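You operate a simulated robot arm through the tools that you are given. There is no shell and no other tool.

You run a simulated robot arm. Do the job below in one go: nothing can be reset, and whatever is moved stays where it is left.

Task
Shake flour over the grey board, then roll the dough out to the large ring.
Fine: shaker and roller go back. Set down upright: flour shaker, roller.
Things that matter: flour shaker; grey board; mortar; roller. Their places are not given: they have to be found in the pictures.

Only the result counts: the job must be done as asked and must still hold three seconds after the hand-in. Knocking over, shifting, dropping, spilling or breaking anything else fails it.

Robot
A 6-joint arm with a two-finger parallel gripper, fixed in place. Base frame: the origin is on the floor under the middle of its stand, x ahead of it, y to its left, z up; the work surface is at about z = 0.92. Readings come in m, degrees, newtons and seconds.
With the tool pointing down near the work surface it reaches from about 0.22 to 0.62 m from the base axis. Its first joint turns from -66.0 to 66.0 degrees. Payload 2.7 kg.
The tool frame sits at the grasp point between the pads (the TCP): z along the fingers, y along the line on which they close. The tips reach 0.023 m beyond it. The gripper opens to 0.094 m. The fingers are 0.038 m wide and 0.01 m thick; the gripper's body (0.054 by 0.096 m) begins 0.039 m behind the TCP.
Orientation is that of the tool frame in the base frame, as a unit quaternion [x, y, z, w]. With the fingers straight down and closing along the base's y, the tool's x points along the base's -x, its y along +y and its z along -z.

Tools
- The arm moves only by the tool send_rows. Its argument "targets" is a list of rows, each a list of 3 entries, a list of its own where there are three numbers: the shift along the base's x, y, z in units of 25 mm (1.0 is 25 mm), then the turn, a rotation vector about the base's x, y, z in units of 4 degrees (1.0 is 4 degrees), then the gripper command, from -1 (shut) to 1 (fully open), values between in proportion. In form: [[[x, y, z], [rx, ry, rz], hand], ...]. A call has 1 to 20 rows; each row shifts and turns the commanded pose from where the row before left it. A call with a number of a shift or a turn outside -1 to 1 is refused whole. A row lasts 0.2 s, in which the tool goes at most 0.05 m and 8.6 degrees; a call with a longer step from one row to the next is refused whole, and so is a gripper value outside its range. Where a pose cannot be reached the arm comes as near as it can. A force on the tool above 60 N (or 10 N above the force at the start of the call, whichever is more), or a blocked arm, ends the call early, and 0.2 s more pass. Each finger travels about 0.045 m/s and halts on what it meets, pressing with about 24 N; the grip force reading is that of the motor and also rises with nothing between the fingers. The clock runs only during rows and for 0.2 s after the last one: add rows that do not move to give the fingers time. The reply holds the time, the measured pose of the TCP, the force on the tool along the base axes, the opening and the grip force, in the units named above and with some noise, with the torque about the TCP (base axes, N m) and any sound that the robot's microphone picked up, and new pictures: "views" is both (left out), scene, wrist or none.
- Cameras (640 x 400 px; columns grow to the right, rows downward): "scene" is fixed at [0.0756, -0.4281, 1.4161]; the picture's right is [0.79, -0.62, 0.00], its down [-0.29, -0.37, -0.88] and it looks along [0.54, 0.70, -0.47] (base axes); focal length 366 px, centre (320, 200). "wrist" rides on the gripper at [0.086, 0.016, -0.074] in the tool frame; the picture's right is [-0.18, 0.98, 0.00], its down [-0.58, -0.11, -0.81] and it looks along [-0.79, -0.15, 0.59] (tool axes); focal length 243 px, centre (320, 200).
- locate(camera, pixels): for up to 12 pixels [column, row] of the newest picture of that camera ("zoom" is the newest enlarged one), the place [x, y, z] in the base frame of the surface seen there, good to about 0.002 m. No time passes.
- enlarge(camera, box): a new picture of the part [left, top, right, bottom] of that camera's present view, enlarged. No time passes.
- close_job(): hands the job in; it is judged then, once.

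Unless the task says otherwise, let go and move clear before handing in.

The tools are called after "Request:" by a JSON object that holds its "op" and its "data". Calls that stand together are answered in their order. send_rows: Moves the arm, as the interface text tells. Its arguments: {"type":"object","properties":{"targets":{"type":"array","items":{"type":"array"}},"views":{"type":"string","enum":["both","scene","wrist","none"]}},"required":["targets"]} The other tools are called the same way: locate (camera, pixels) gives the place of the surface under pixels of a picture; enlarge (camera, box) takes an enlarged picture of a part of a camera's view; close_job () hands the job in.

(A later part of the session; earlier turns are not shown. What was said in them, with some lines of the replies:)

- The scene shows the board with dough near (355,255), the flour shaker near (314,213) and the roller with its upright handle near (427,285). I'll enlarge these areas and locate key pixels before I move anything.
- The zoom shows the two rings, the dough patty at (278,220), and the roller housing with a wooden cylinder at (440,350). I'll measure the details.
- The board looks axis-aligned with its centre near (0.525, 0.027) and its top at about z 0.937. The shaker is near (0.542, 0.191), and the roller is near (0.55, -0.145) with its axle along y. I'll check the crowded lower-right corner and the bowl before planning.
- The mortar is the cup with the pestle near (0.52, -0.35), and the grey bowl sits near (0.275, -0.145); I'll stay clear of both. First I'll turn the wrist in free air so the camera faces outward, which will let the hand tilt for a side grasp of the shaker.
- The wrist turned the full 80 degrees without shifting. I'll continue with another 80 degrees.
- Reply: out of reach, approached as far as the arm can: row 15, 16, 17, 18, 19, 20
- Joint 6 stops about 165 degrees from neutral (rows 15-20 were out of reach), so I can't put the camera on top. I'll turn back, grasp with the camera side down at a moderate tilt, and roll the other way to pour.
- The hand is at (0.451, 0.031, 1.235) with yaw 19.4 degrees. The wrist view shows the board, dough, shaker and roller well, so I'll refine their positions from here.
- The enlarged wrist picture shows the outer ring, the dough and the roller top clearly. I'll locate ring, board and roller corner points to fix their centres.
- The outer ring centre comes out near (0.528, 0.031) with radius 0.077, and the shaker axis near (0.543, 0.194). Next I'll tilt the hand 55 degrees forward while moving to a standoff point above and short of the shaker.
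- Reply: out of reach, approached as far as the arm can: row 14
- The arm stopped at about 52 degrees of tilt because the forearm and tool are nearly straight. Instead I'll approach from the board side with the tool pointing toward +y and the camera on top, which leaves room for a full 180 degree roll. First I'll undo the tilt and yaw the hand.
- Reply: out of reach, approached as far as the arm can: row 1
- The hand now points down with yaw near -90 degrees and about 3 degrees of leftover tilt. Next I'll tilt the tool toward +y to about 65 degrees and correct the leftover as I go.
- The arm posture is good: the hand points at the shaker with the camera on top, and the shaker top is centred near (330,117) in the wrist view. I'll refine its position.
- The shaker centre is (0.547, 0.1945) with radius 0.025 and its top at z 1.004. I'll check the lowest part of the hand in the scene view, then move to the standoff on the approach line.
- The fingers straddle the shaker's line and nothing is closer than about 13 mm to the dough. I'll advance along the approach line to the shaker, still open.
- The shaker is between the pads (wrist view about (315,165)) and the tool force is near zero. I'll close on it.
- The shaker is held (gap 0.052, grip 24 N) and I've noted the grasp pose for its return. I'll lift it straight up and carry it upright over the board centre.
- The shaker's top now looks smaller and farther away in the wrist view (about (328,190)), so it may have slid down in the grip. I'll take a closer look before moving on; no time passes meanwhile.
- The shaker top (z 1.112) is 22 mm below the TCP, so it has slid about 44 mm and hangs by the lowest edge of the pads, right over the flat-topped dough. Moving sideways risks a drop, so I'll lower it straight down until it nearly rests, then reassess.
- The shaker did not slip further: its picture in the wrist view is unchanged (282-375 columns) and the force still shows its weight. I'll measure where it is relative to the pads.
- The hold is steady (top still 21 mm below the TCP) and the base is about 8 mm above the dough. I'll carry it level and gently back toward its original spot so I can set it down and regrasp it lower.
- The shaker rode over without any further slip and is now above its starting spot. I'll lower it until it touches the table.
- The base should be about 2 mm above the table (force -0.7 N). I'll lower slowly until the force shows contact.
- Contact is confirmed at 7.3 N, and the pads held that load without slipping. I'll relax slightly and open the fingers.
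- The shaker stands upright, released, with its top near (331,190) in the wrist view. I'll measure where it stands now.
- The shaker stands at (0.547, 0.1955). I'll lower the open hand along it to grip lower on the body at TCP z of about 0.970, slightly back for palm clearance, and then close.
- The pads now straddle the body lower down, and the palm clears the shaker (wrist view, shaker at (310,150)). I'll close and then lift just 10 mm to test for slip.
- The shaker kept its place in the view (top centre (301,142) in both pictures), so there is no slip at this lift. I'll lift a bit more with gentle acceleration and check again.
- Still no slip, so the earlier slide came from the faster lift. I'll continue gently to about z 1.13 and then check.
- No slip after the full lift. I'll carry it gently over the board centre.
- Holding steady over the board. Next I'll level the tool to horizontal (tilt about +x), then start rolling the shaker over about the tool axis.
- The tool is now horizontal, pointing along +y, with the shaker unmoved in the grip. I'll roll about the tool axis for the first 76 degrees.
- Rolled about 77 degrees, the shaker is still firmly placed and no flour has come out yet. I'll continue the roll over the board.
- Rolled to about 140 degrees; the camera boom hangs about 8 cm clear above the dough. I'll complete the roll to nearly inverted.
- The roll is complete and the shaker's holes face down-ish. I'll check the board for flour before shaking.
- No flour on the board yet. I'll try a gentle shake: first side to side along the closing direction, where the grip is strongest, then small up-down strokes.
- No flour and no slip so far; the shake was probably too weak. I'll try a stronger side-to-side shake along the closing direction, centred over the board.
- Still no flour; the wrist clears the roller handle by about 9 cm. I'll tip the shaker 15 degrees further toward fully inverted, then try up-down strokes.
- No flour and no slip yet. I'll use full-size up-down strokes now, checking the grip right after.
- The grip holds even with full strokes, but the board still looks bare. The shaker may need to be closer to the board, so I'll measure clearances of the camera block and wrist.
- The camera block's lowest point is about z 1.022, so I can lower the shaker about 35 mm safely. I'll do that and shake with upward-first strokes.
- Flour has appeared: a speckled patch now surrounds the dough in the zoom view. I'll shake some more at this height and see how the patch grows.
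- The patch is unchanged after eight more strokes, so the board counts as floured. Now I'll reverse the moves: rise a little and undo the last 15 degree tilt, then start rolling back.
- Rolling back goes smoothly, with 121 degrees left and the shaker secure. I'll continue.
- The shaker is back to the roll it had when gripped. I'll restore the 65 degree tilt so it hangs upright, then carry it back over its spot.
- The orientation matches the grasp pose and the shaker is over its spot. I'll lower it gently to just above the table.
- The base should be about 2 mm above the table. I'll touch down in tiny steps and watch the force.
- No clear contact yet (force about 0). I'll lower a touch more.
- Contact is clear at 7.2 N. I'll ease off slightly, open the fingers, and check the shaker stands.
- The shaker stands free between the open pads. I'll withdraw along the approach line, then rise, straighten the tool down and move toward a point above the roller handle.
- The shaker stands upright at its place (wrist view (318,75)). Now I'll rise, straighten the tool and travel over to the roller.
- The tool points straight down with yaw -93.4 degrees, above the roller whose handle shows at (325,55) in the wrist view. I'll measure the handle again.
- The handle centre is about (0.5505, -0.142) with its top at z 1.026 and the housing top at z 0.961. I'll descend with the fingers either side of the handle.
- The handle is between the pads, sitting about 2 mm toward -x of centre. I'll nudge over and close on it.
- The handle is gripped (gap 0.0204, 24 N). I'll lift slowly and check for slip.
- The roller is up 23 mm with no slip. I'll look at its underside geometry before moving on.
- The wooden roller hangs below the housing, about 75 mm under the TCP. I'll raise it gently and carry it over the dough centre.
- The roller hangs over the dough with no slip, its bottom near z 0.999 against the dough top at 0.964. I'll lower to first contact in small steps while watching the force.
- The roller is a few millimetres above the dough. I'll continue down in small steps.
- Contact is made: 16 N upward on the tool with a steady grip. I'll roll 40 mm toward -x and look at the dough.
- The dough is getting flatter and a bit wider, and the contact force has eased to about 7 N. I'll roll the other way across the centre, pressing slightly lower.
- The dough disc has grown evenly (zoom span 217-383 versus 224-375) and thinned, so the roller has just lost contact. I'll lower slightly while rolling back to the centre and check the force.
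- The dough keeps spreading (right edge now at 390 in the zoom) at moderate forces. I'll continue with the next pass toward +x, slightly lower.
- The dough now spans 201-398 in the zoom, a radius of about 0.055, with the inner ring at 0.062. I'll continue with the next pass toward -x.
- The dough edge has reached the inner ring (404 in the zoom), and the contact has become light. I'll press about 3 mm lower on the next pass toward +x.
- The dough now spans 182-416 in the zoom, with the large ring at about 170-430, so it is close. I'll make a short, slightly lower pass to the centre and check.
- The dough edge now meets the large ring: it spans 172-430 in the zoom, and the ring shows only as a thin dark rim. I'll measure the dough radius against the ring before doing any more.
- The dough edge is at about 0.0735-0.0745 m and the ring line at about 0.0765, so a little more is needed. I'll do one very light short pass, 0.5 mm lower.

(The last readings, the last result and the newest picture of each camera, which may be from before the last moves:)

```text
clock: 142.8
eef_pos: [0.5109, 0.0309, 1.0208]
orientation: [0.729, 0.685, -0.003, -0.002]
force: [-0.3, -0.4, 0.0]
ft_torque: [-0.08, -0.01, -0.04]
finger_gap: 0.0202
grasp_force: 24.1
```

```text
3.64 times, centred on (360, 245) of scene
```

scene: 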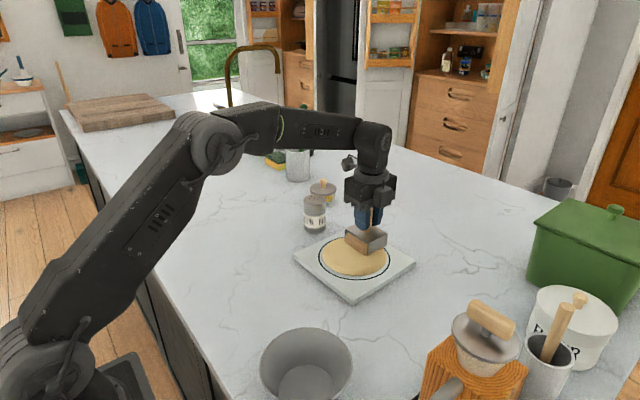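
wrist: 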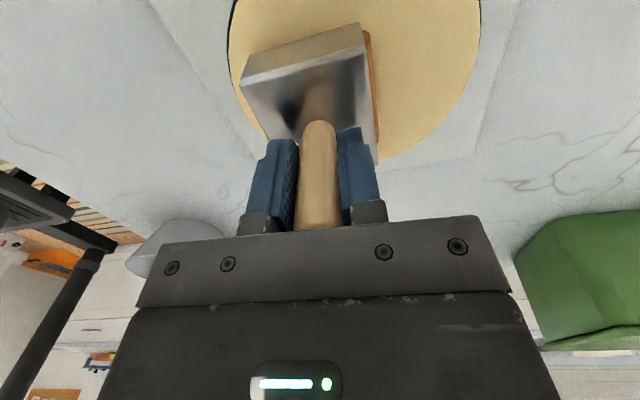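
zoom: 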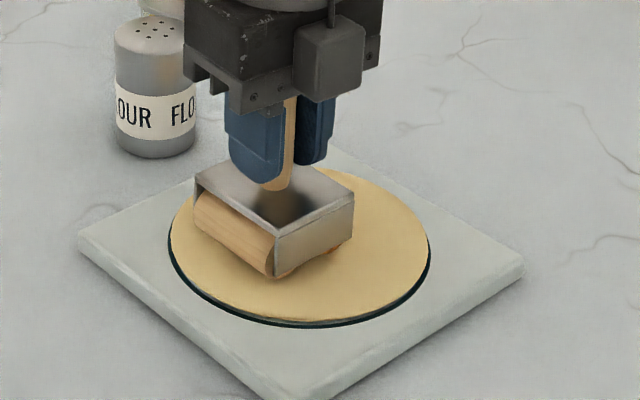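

The dough edge now sits on the large ring, with only a thin dark line visible outside it. I'll stop rolling, lift the roller gently straight up, and inspect.

Request:
{"op": "send_rows", "data": {"targets": [[[0, 0, 0.15], [0, 0, 0], -1], [[0, 0, 0.3], [0, 0, 0], -1], [[0, 0, 0.35], [0, 0, 0], -1], [[0, 0, 0.35], [0, 0, 0], -1], [[0, 0, 0.35], [0, 0, 0], -1], [[0, 0, 0.3], [0, 0, 0], -1], [[0, 0, 0.15], [0, 0, 0], -1]], "views": "both"}}

Request:
{"op": "enlarge", "data": {"camera": "scene", "box": [290, 190, 430, 300]}}

Request:
{"op": "enlarge", "data": {"camera": "wrist", "box": [200, 0, 520, 180]}}

```text
clock: 144.4
eef_pos: [0.5107, 0.0314, 1.0697]
orientation: [0.729, 0.684, -0.002, -0.003]
force: [0.3, -0.9, -2.9]
ft_torque: [0.0, -0.02, 0.0]
finger_gap: 0.0205
grasp_force: 24.1
```

scene: 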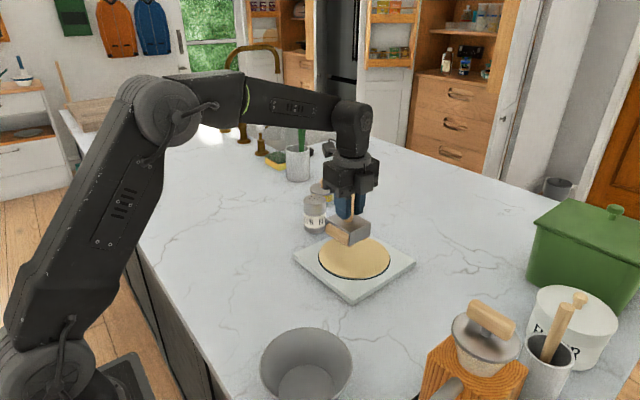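
wrist: 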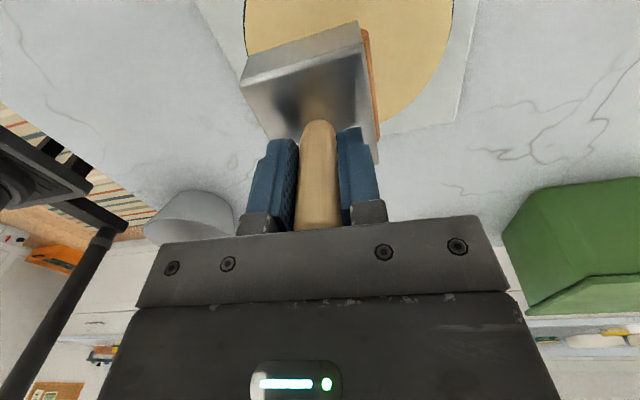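

```text
3.64 times, centred on (360, 245) of scene
```

zoom: 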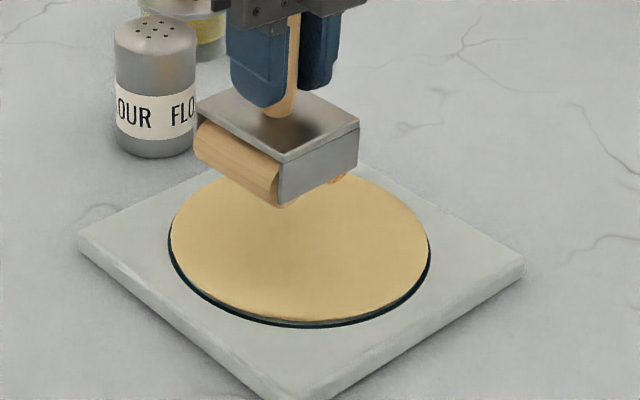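

```text
2.00 times, centred on (360, 90) of wrist
```

zoom: 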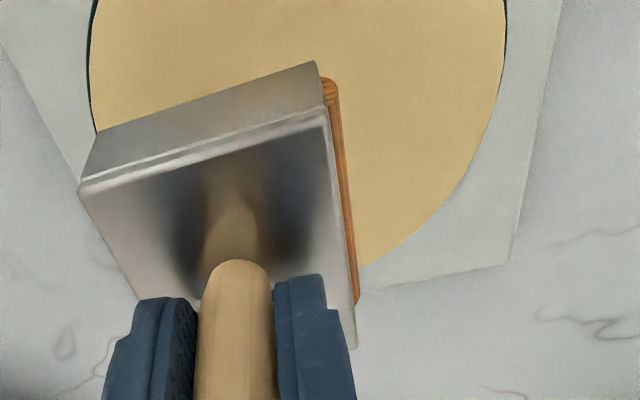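

The dough looks right at the ring's inner edge. I'll zoom in on the rim on several sides to judge exactly how far it reaches.

Request:
{"op": "enlarge", "data": {"camera": "scene", "box": [330, 255, 380, 290]}}

Request:
{"op": "locate", "data": {"camera": "zoom", "pixels": [[320, 200], [320, 210], [320, 220], [320, 230], [320, 240], [320, 250], [320, 260], [320, 270], [320, 280], [320, 290], [320, 300], [320, 310]]}}

Request:
{"op": "enlarge", "data": {"camera": "scene", "box": [300, 240, 330, 260]}}

Request:
{"op": "enlarge", "data": {"camera": "scene", "box": [375, 240, 415, 270]}}

```text
11.43 times, centred on (355, 272) of scene
```

zoom: 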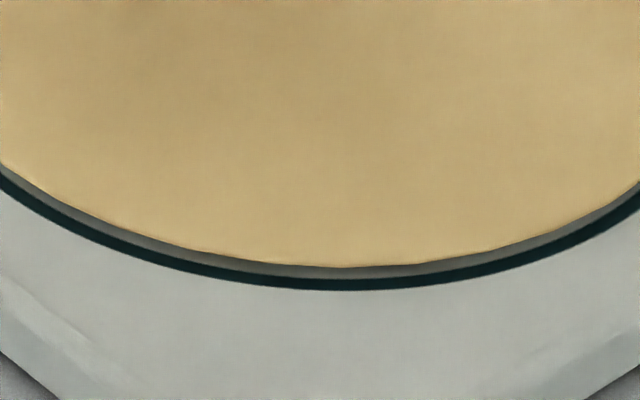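

```text
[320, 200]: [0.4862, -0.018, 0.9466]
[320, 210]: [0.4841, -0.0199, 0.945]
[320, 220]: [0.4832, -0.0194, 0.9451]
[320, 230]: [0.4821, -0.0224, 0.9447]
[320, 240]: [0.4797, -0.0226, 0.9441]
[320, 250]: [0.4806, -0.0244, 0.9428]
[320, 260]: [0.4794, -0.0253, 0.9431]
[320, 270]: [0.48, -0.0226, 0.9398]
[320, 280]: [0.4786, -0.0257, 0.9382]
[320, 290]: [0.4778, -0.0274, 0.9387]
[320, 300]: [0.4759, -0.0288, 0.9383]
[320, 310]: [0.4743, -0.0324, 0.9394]
```

```text
16.00 times, centred on (315, 250) of scene
```

zoom: 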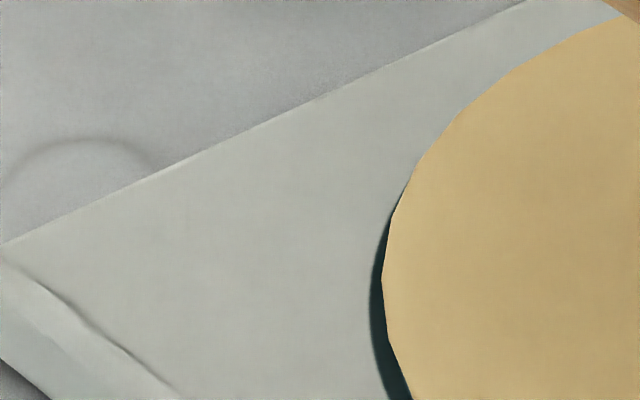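

```text
13.33 times, centred on (395, 255) of scene
```

zoom: 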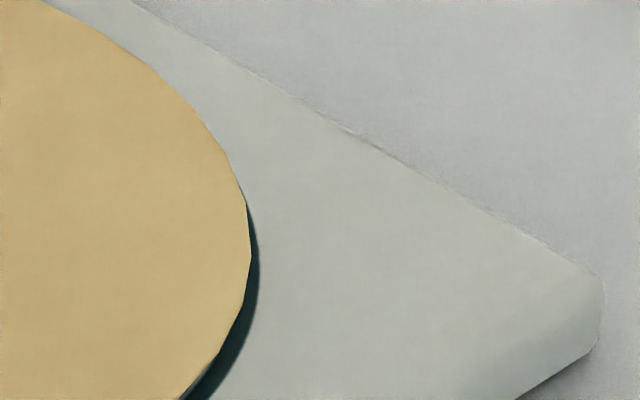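

At the left and right limits (no parallax) the dough edge covers about half the ring line's width, so its radius is about 0.0765, which is right on the large ring. I'll carry the roller gently back over its original spot.

Request:
{"op": "send_rows", "data": {"targets": [[[0.03, -0.15, 0], [0, 0, 0], -1], [[0.06, -0.28, 0], [0, 0, 0], -1], [[0.08, -0.36, 0], [0, 0, 0], -1], [[0.09, -0.4, 0], [0, 0, 0], -1], [[0.09, -0.4, 0], [0, 0, 0], -1], [[0.09, -0.4, 0], [0, 0, 0], -1], [[0.09, -0.4, 0], [0, 0, 0], -1], [[0.09, -0.4, 0], [0, 0, 0], -1], [[0.09, -0.4, 0], [0, 0, 0], -1], [[0.09, -0.4, 0], [0, 0, 0], -1], [[0.09, -0.4, 0], [0, 0, 0], -1], [[0.09, -0.4, 0], [0, 0, 0], -1], [[0.09, -0.4, 0], [0, 0, 0], -1], [[0.09, -0.4, 0], [0, 0, 0], -1], [[0.09, -0.4, 0], [0, 0, 0], -1], [[0.09, -0.4, 0], [0, 0, 0], -1], [[0.09, -0.38, 0], [0, 0, 0], -1], [[0.07, -0.3, 0], [0, 0, 0], -1], [[0.05, -0.2, 0], [0, 0, 0], -1], [[0.02, -0.1, 0], [0, 0, 0], -1]], "views": "both"}}

```text
clock: 148.6
eef_pos: [0.5487, -0.1424, 1.068]
orientation: [0.729, 0.684, -0.002, -0.002]
force: [0.1, 0.2, -2.5]
ft_torque: [0.03, -0.02, -0.05]
finger_gap: 0.0204
grasp_force: 23.7
```

scene: 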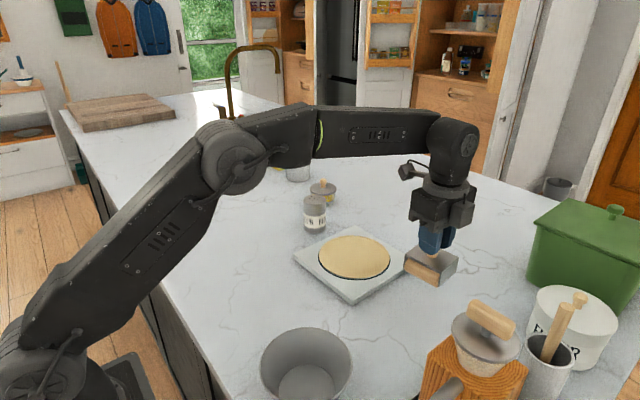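
wrist: 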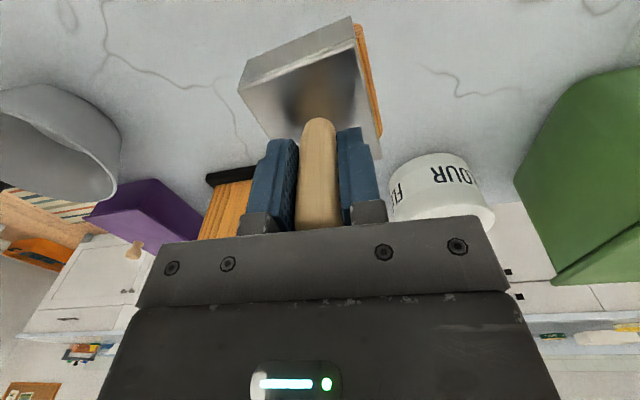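

The roller has turned a little about its handle in the grip (its edge in the wrist view now runs (243,62) to (350,18)). I'll measure its yaw and check that it hangs level before setting it down.

Request:
{"op": "enlarge", "data": {"camera": "scene", "box": [390, 220, 470, 295]}}

Request:
{"op": "enlarge", "data": {"camera": "wrist", "box": [220, 0, 420, 130]}}

Request:
{"op": "locate", "data": {"camera": "wrist", "pixels": [[242, 82], [262, 125], [355, 38], [378, 150], [300, 60], [340, 50], [360, 100], [250, 95]]}}

Request:
{"op": "locate", "data": {"camera": "scene", "pixels": [[406, 256], [441, 270], [457, 258], [425, 262], [436, 285], [405, 267], [450, 268], [440, 280]]}}

```text
5.33 times, centred on (430, 258) of scene
```

zoom: 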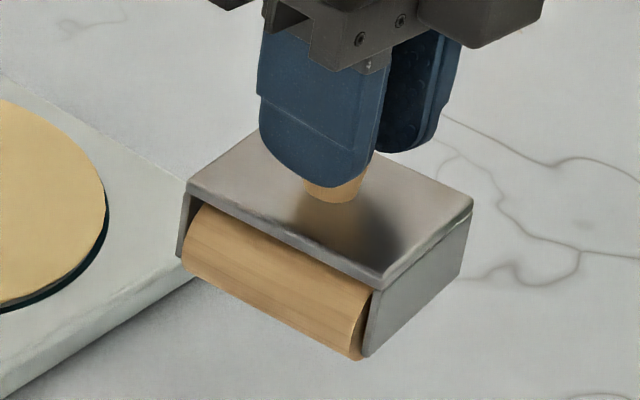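

```text
3.08 times, centred on (320, 65) of wrist
```

zoom: 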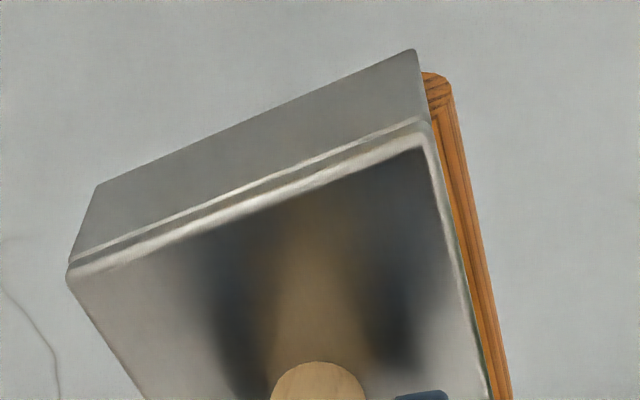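

```text
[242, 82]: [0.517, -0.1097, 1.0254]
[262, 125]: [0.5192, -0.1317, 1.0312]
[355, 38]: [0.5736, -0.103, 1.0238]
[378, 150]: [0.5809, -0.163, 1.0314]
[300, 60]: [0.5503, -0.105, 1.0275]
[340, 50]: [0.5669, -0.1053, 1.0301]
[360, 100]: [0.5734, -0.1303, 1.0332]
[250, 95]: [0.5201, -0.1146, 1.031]
```

```text
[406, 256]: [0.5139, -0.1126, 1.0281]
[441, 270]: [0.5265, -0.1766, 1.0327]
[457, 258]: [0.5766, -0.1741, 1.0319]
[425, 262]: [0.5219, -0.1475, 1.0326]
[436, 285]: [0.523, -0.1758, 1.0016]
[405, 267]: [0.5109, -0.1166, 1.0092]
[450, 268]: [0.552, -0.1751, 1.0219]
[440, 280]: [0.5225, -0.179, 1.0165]
```

The roller hangs level but has yawed about 10 degrees in the grip. I'll turn the tool -10 degrees to restore its original heading while lowering to just above the table.

Request:
{"op": "send_rows", "data": {"targets": [[[0.02, 0, -0.1], [0, 0, -0.4], -1], [[0.02, 0, -0.2], [0, 0, -0.6], -1], [[0, 0, -0.3], [0, 0, -0.6], -1], [[0, 0, -0.35], [0, 0, -0.6], -1], [[0, 0, -0.35], [0, 0, -0.3], -1], [[0, 0, -0.35], [0, 0, 0], -1], [[0, 0, -0.35], [0, 0, 0], -1], [[0, 0, -0.3], [0, 0, 0], -1], [[0, 0, -0.2], [0, 0, 0], -1], [[0, 0, -0.1], [0, 0, 0], -1], [[0, 0, 0], [0, 0, 0], -1]], "views": "both"}}

```text
clock: 151.0
eef_pos: [0.5504, -0.1425, 1.0035]
orientation: [0.786, 0.619, -0.003, -0.003]
force: [0.8, -0.2, -2.5]
ft_torque: [0.02, 0.02, 0.02]
finger_gap: 0.0205
grasp_force: 23.9
```

scene: 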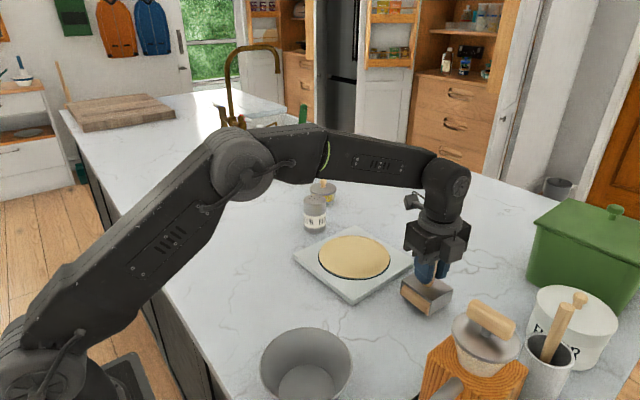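
wrist: 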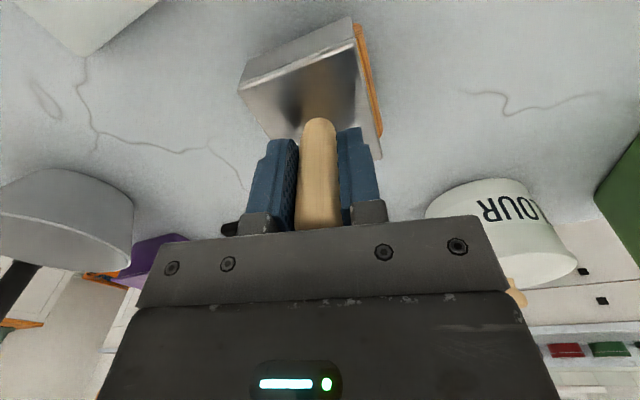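

The heading looks restored and the base is a few millimetres above the table. I'll lower in small steps to contact.

Request:
{"op": "send_rows", "data": {"targets": [[[0, 0, -0.1], [0, 0, 0], -1], [[0, 0, -0.08], [0, 0, 0], -1], [[0, 0, 0], [0, 0, 0], -1]], "views": "none"}}

Request:
{"op": "send_rows", "data": {"targets": [[[0, 0, -0.06], [0, 0, 0], -1], [[0, 0, 0], [0, 0, 0], -1]], "views": "none"}}

```text
clock: 151.8
eef_pos: [0.5494, -0.1429, 0.9989]
orientation: [0.786, 0.619, -0.002, -0.003]
force: [0.7, 0.3, -2.3]
ft_torque: [0.0, 0.02, 0.04]
finger_gap: 0.0203
grasp_force: 23.8
```

```text
clock: 152.4
eef_pos: [0.5491, -0.143, 0.998]
orientation: [0.786, 0.618, -0.002, -0.004]
force: [1.3, -0.1, -3.6]
ft_torque: [0.05, -0.02, 0.01]
finger_gap: 0.0203
grasp_force: 24.4
```

No contact yet (force still shows the hanging weight). I'll keep lowering in millimetre steps.

Request:
{"op": "send_rows", "data": {"targets": [[[0, 0, -0.05], [0, 0, 0], -1], [[0, 0, -0.04], [0, 0, 0], -1], [[0, 0, 0], [0, 0, 0], -1]], "views": "none"}}

```text
clock: 153.2
eef_pos: [0.5496, -0.1428, 0.9963]
orientation: [0.786, 0.618, -0.001, -0.001]
force: [0.7, -1.4, 6.7]
ft_torque: [-0.04, -0.19, -0.06]
finger_gap: 0.0206
grasp_force: 24.1
```

Contact at 6.7 N. I'll ease off slightly and open the fingers.

Request:
{"op": "send_rows", "data": {"targets": [[[0, 0, 0.03], [0, 0, 0], -1], [[0, 0, 0], [0, 0, 0], -0.4], [[0, 0, 0], [0, 0, 0], 0.1], [[0, 0, 0], [0, 0, 0], 0.6], [[0, 0, 0], [0, 0, 0], 1], [[0, 0, 0], [0, 0, 0], 1], [[0, 0, 0], [0, 0, 0], 1], [[0, 0, 0], [0, 0, 0], 1]], "views": "both"}}

```text
clock: 155.0
eef_pos: [0.5504, -0.1423, 0.9969]
orientation: [0.786, 0.618, -0.003, -0.003]
force: [-0.1, -0.4, -0.5]
ft_torque: [-0.01, -0.01, -0.01]
finger_gap: 0.094
grasp_force: 0.1
```

scene: 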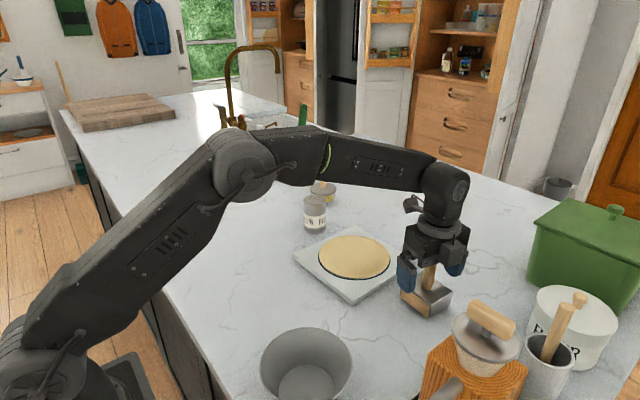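
wrist: 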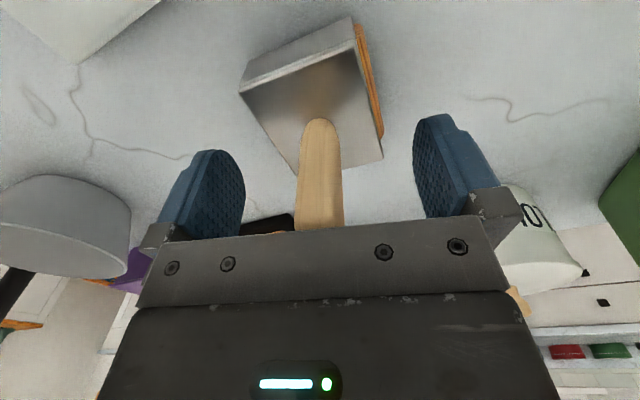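

The roller stands free and upright between the open fingers. I'll raise the hand straight up clear of the handle, then back away toward the base.

Request:
{"op": "send_rows", "data": {"targets": [[[0, 0, 0.4], [0, 0, 0], 1], [[0, 0, 0.6], [0, 0, 0], 1], [[0, 0, 0.8], [0, 0, 0], 1], [[0, 0, 0.8], [0, 0, 0], 1], [[0, 0, 0.8], [0, 0, 0], 1], [[0, 0, 0.8], [0, 0, 0], 1], [[0, 0, 0.8], [0, 0, 0], 1], [[0, 0, 0.8], [0, 0, 0], 1], [[0, 0, 0.8], [0, 0, 0], 1], [[-0.8, 0.2, 0.3], [0, 0, 0], 1], [[-0.8, 0.2, 0.2], [0, 0, 0], 1], [[-0.8, 0.2, 0], [0, 0, 0], 1], [[-0.8, 0.2, 0], [0, 0, 0], 1], [[-0.8, 0.2, 0], [0, 0, 0], 1], [[-0.8, 0.2, 0], [0, 0, 0], 1]], "views": "both"}}

Request:
{"op": "enlarge", "data": {"camera": "scene", "box": [280, 170, 470, 330]}}

```text
clock: 158.2
eef_pos: [0.4299, -0.1115, 1.1741]
orientation: [0.786, 0.619, -0.002, -0.003]
force: [0.3, -0.3, 0.0]
ft_torque: [0.03, 0.04, 0.02]
finger_gap: 0.094
grasp_force: 0.1
```

scene: 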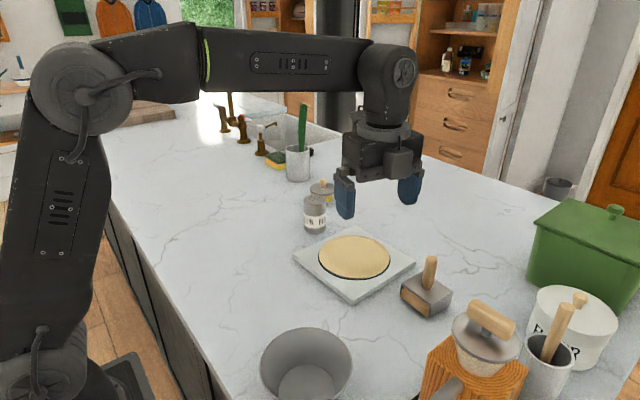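
wrist: 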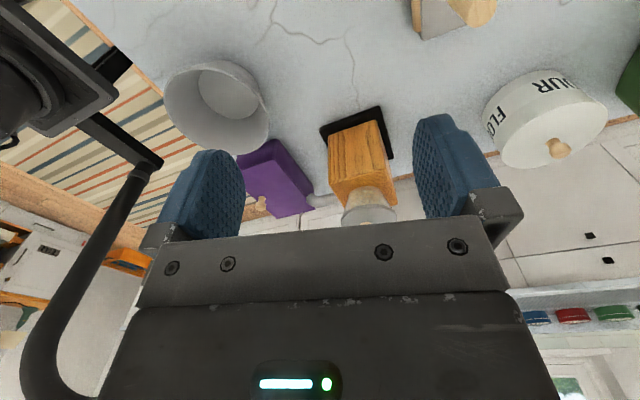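

```text
2.50 times, centred on (375, 250) of scene
```

zoom: 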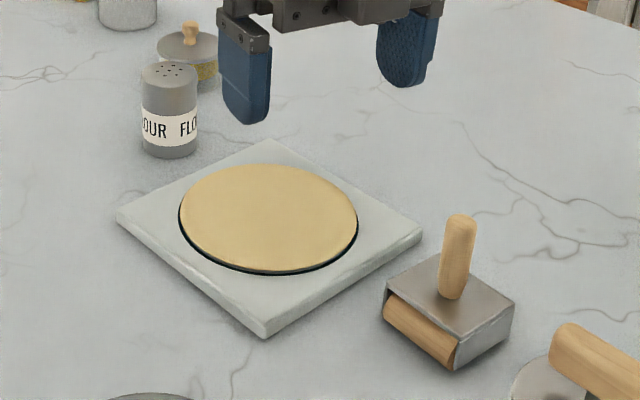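

Shaker and roller stand upright in their places, the hand is clear, and the dough fills the ring. I'll do one last close check of the dough rim and the roller and shaker positions.

Request:
{"op": "enlarge", "data": {"camera": "scene", "box": [300, 225, 410, 295]}}

Request:
{"op": "locate", "data": {"camera": "zoom", "pixels": [[112, 160], [110, 160], [106, 160], [519, 190], [523, 190], [527, 190], [310, 62], [310, 66], [340, 300], [340, 310]]}}

Request:
{"op": "locate", "data": {"camera": "scene", "pixels": [[314, 200], [314, 225], [431, 260], [427, 283], [407, 294], [438, 312]]}}

```text
5.71 times, centred on (355, 260) of scene
```

zoom: 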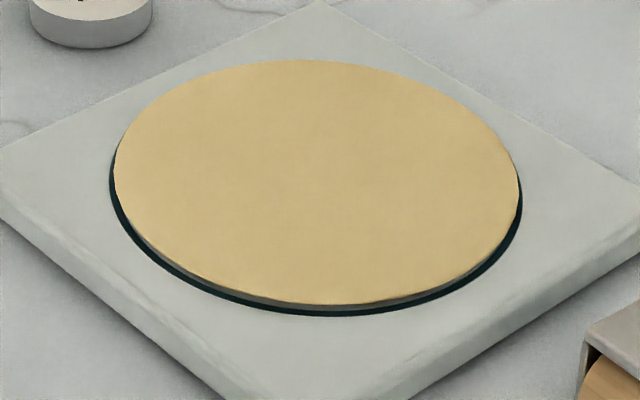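

```text
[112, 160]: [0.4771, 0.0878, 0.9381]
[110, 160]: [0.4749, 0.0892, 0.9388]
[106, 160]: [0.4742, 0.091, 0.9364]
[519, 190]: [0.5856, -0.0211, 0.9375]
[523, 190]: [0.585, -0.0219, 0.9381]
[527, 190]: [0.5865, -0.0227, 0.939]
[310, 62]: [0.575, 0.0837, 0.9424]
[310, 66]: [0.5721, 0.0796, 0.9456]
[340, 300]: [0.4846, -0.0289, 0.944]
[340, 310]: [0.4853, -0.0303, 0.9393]
```

```text
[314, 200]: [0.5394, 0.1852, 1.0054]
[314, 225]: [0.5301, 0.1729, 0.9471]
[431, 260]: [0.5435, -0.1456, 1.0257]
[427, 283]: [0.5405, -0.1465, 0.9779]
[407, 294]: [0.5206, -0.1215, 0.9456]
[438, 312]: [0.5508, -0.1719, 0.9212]
```

The dough is 405 px wide against 413 px for the ring's outer edge, so its rim lies on the large ring's line. The shaker and roller readings match their starting places to within about 2 mm, and the hand is empty and clear. I'm handing the job in.

Request:
{"op": "close_job", "data": {}}

```text
The job is handed in.
```

I floured the board and rolled the dough out to the large ring. The shaker and roller are back upright, within about 2 mm of where they started. The job is handed in; I got no result back.

- **Dough:** its edge lies on the large ring's line, at a radius of about 0.076 m.
- **Flour:** a speckled flour patch appeared on the board around the dough. It did not grow with further shaking, so I took the board as floured. The rolled-out dough now covers it.
- **Shaker slip:** on the first pick-up the shaker slid about 44 mm in the grip while it was over the dough. It did not drop or touch anything. I set it down, gripped it lower and lifted more slowly, and it held after that.
- **Roller:** it turned about 10 degrees in the grip during rolling. I turned it back before setting it down.

The mortar and the other items on the counter were not touched. The hand was empty and clear when I handed in.
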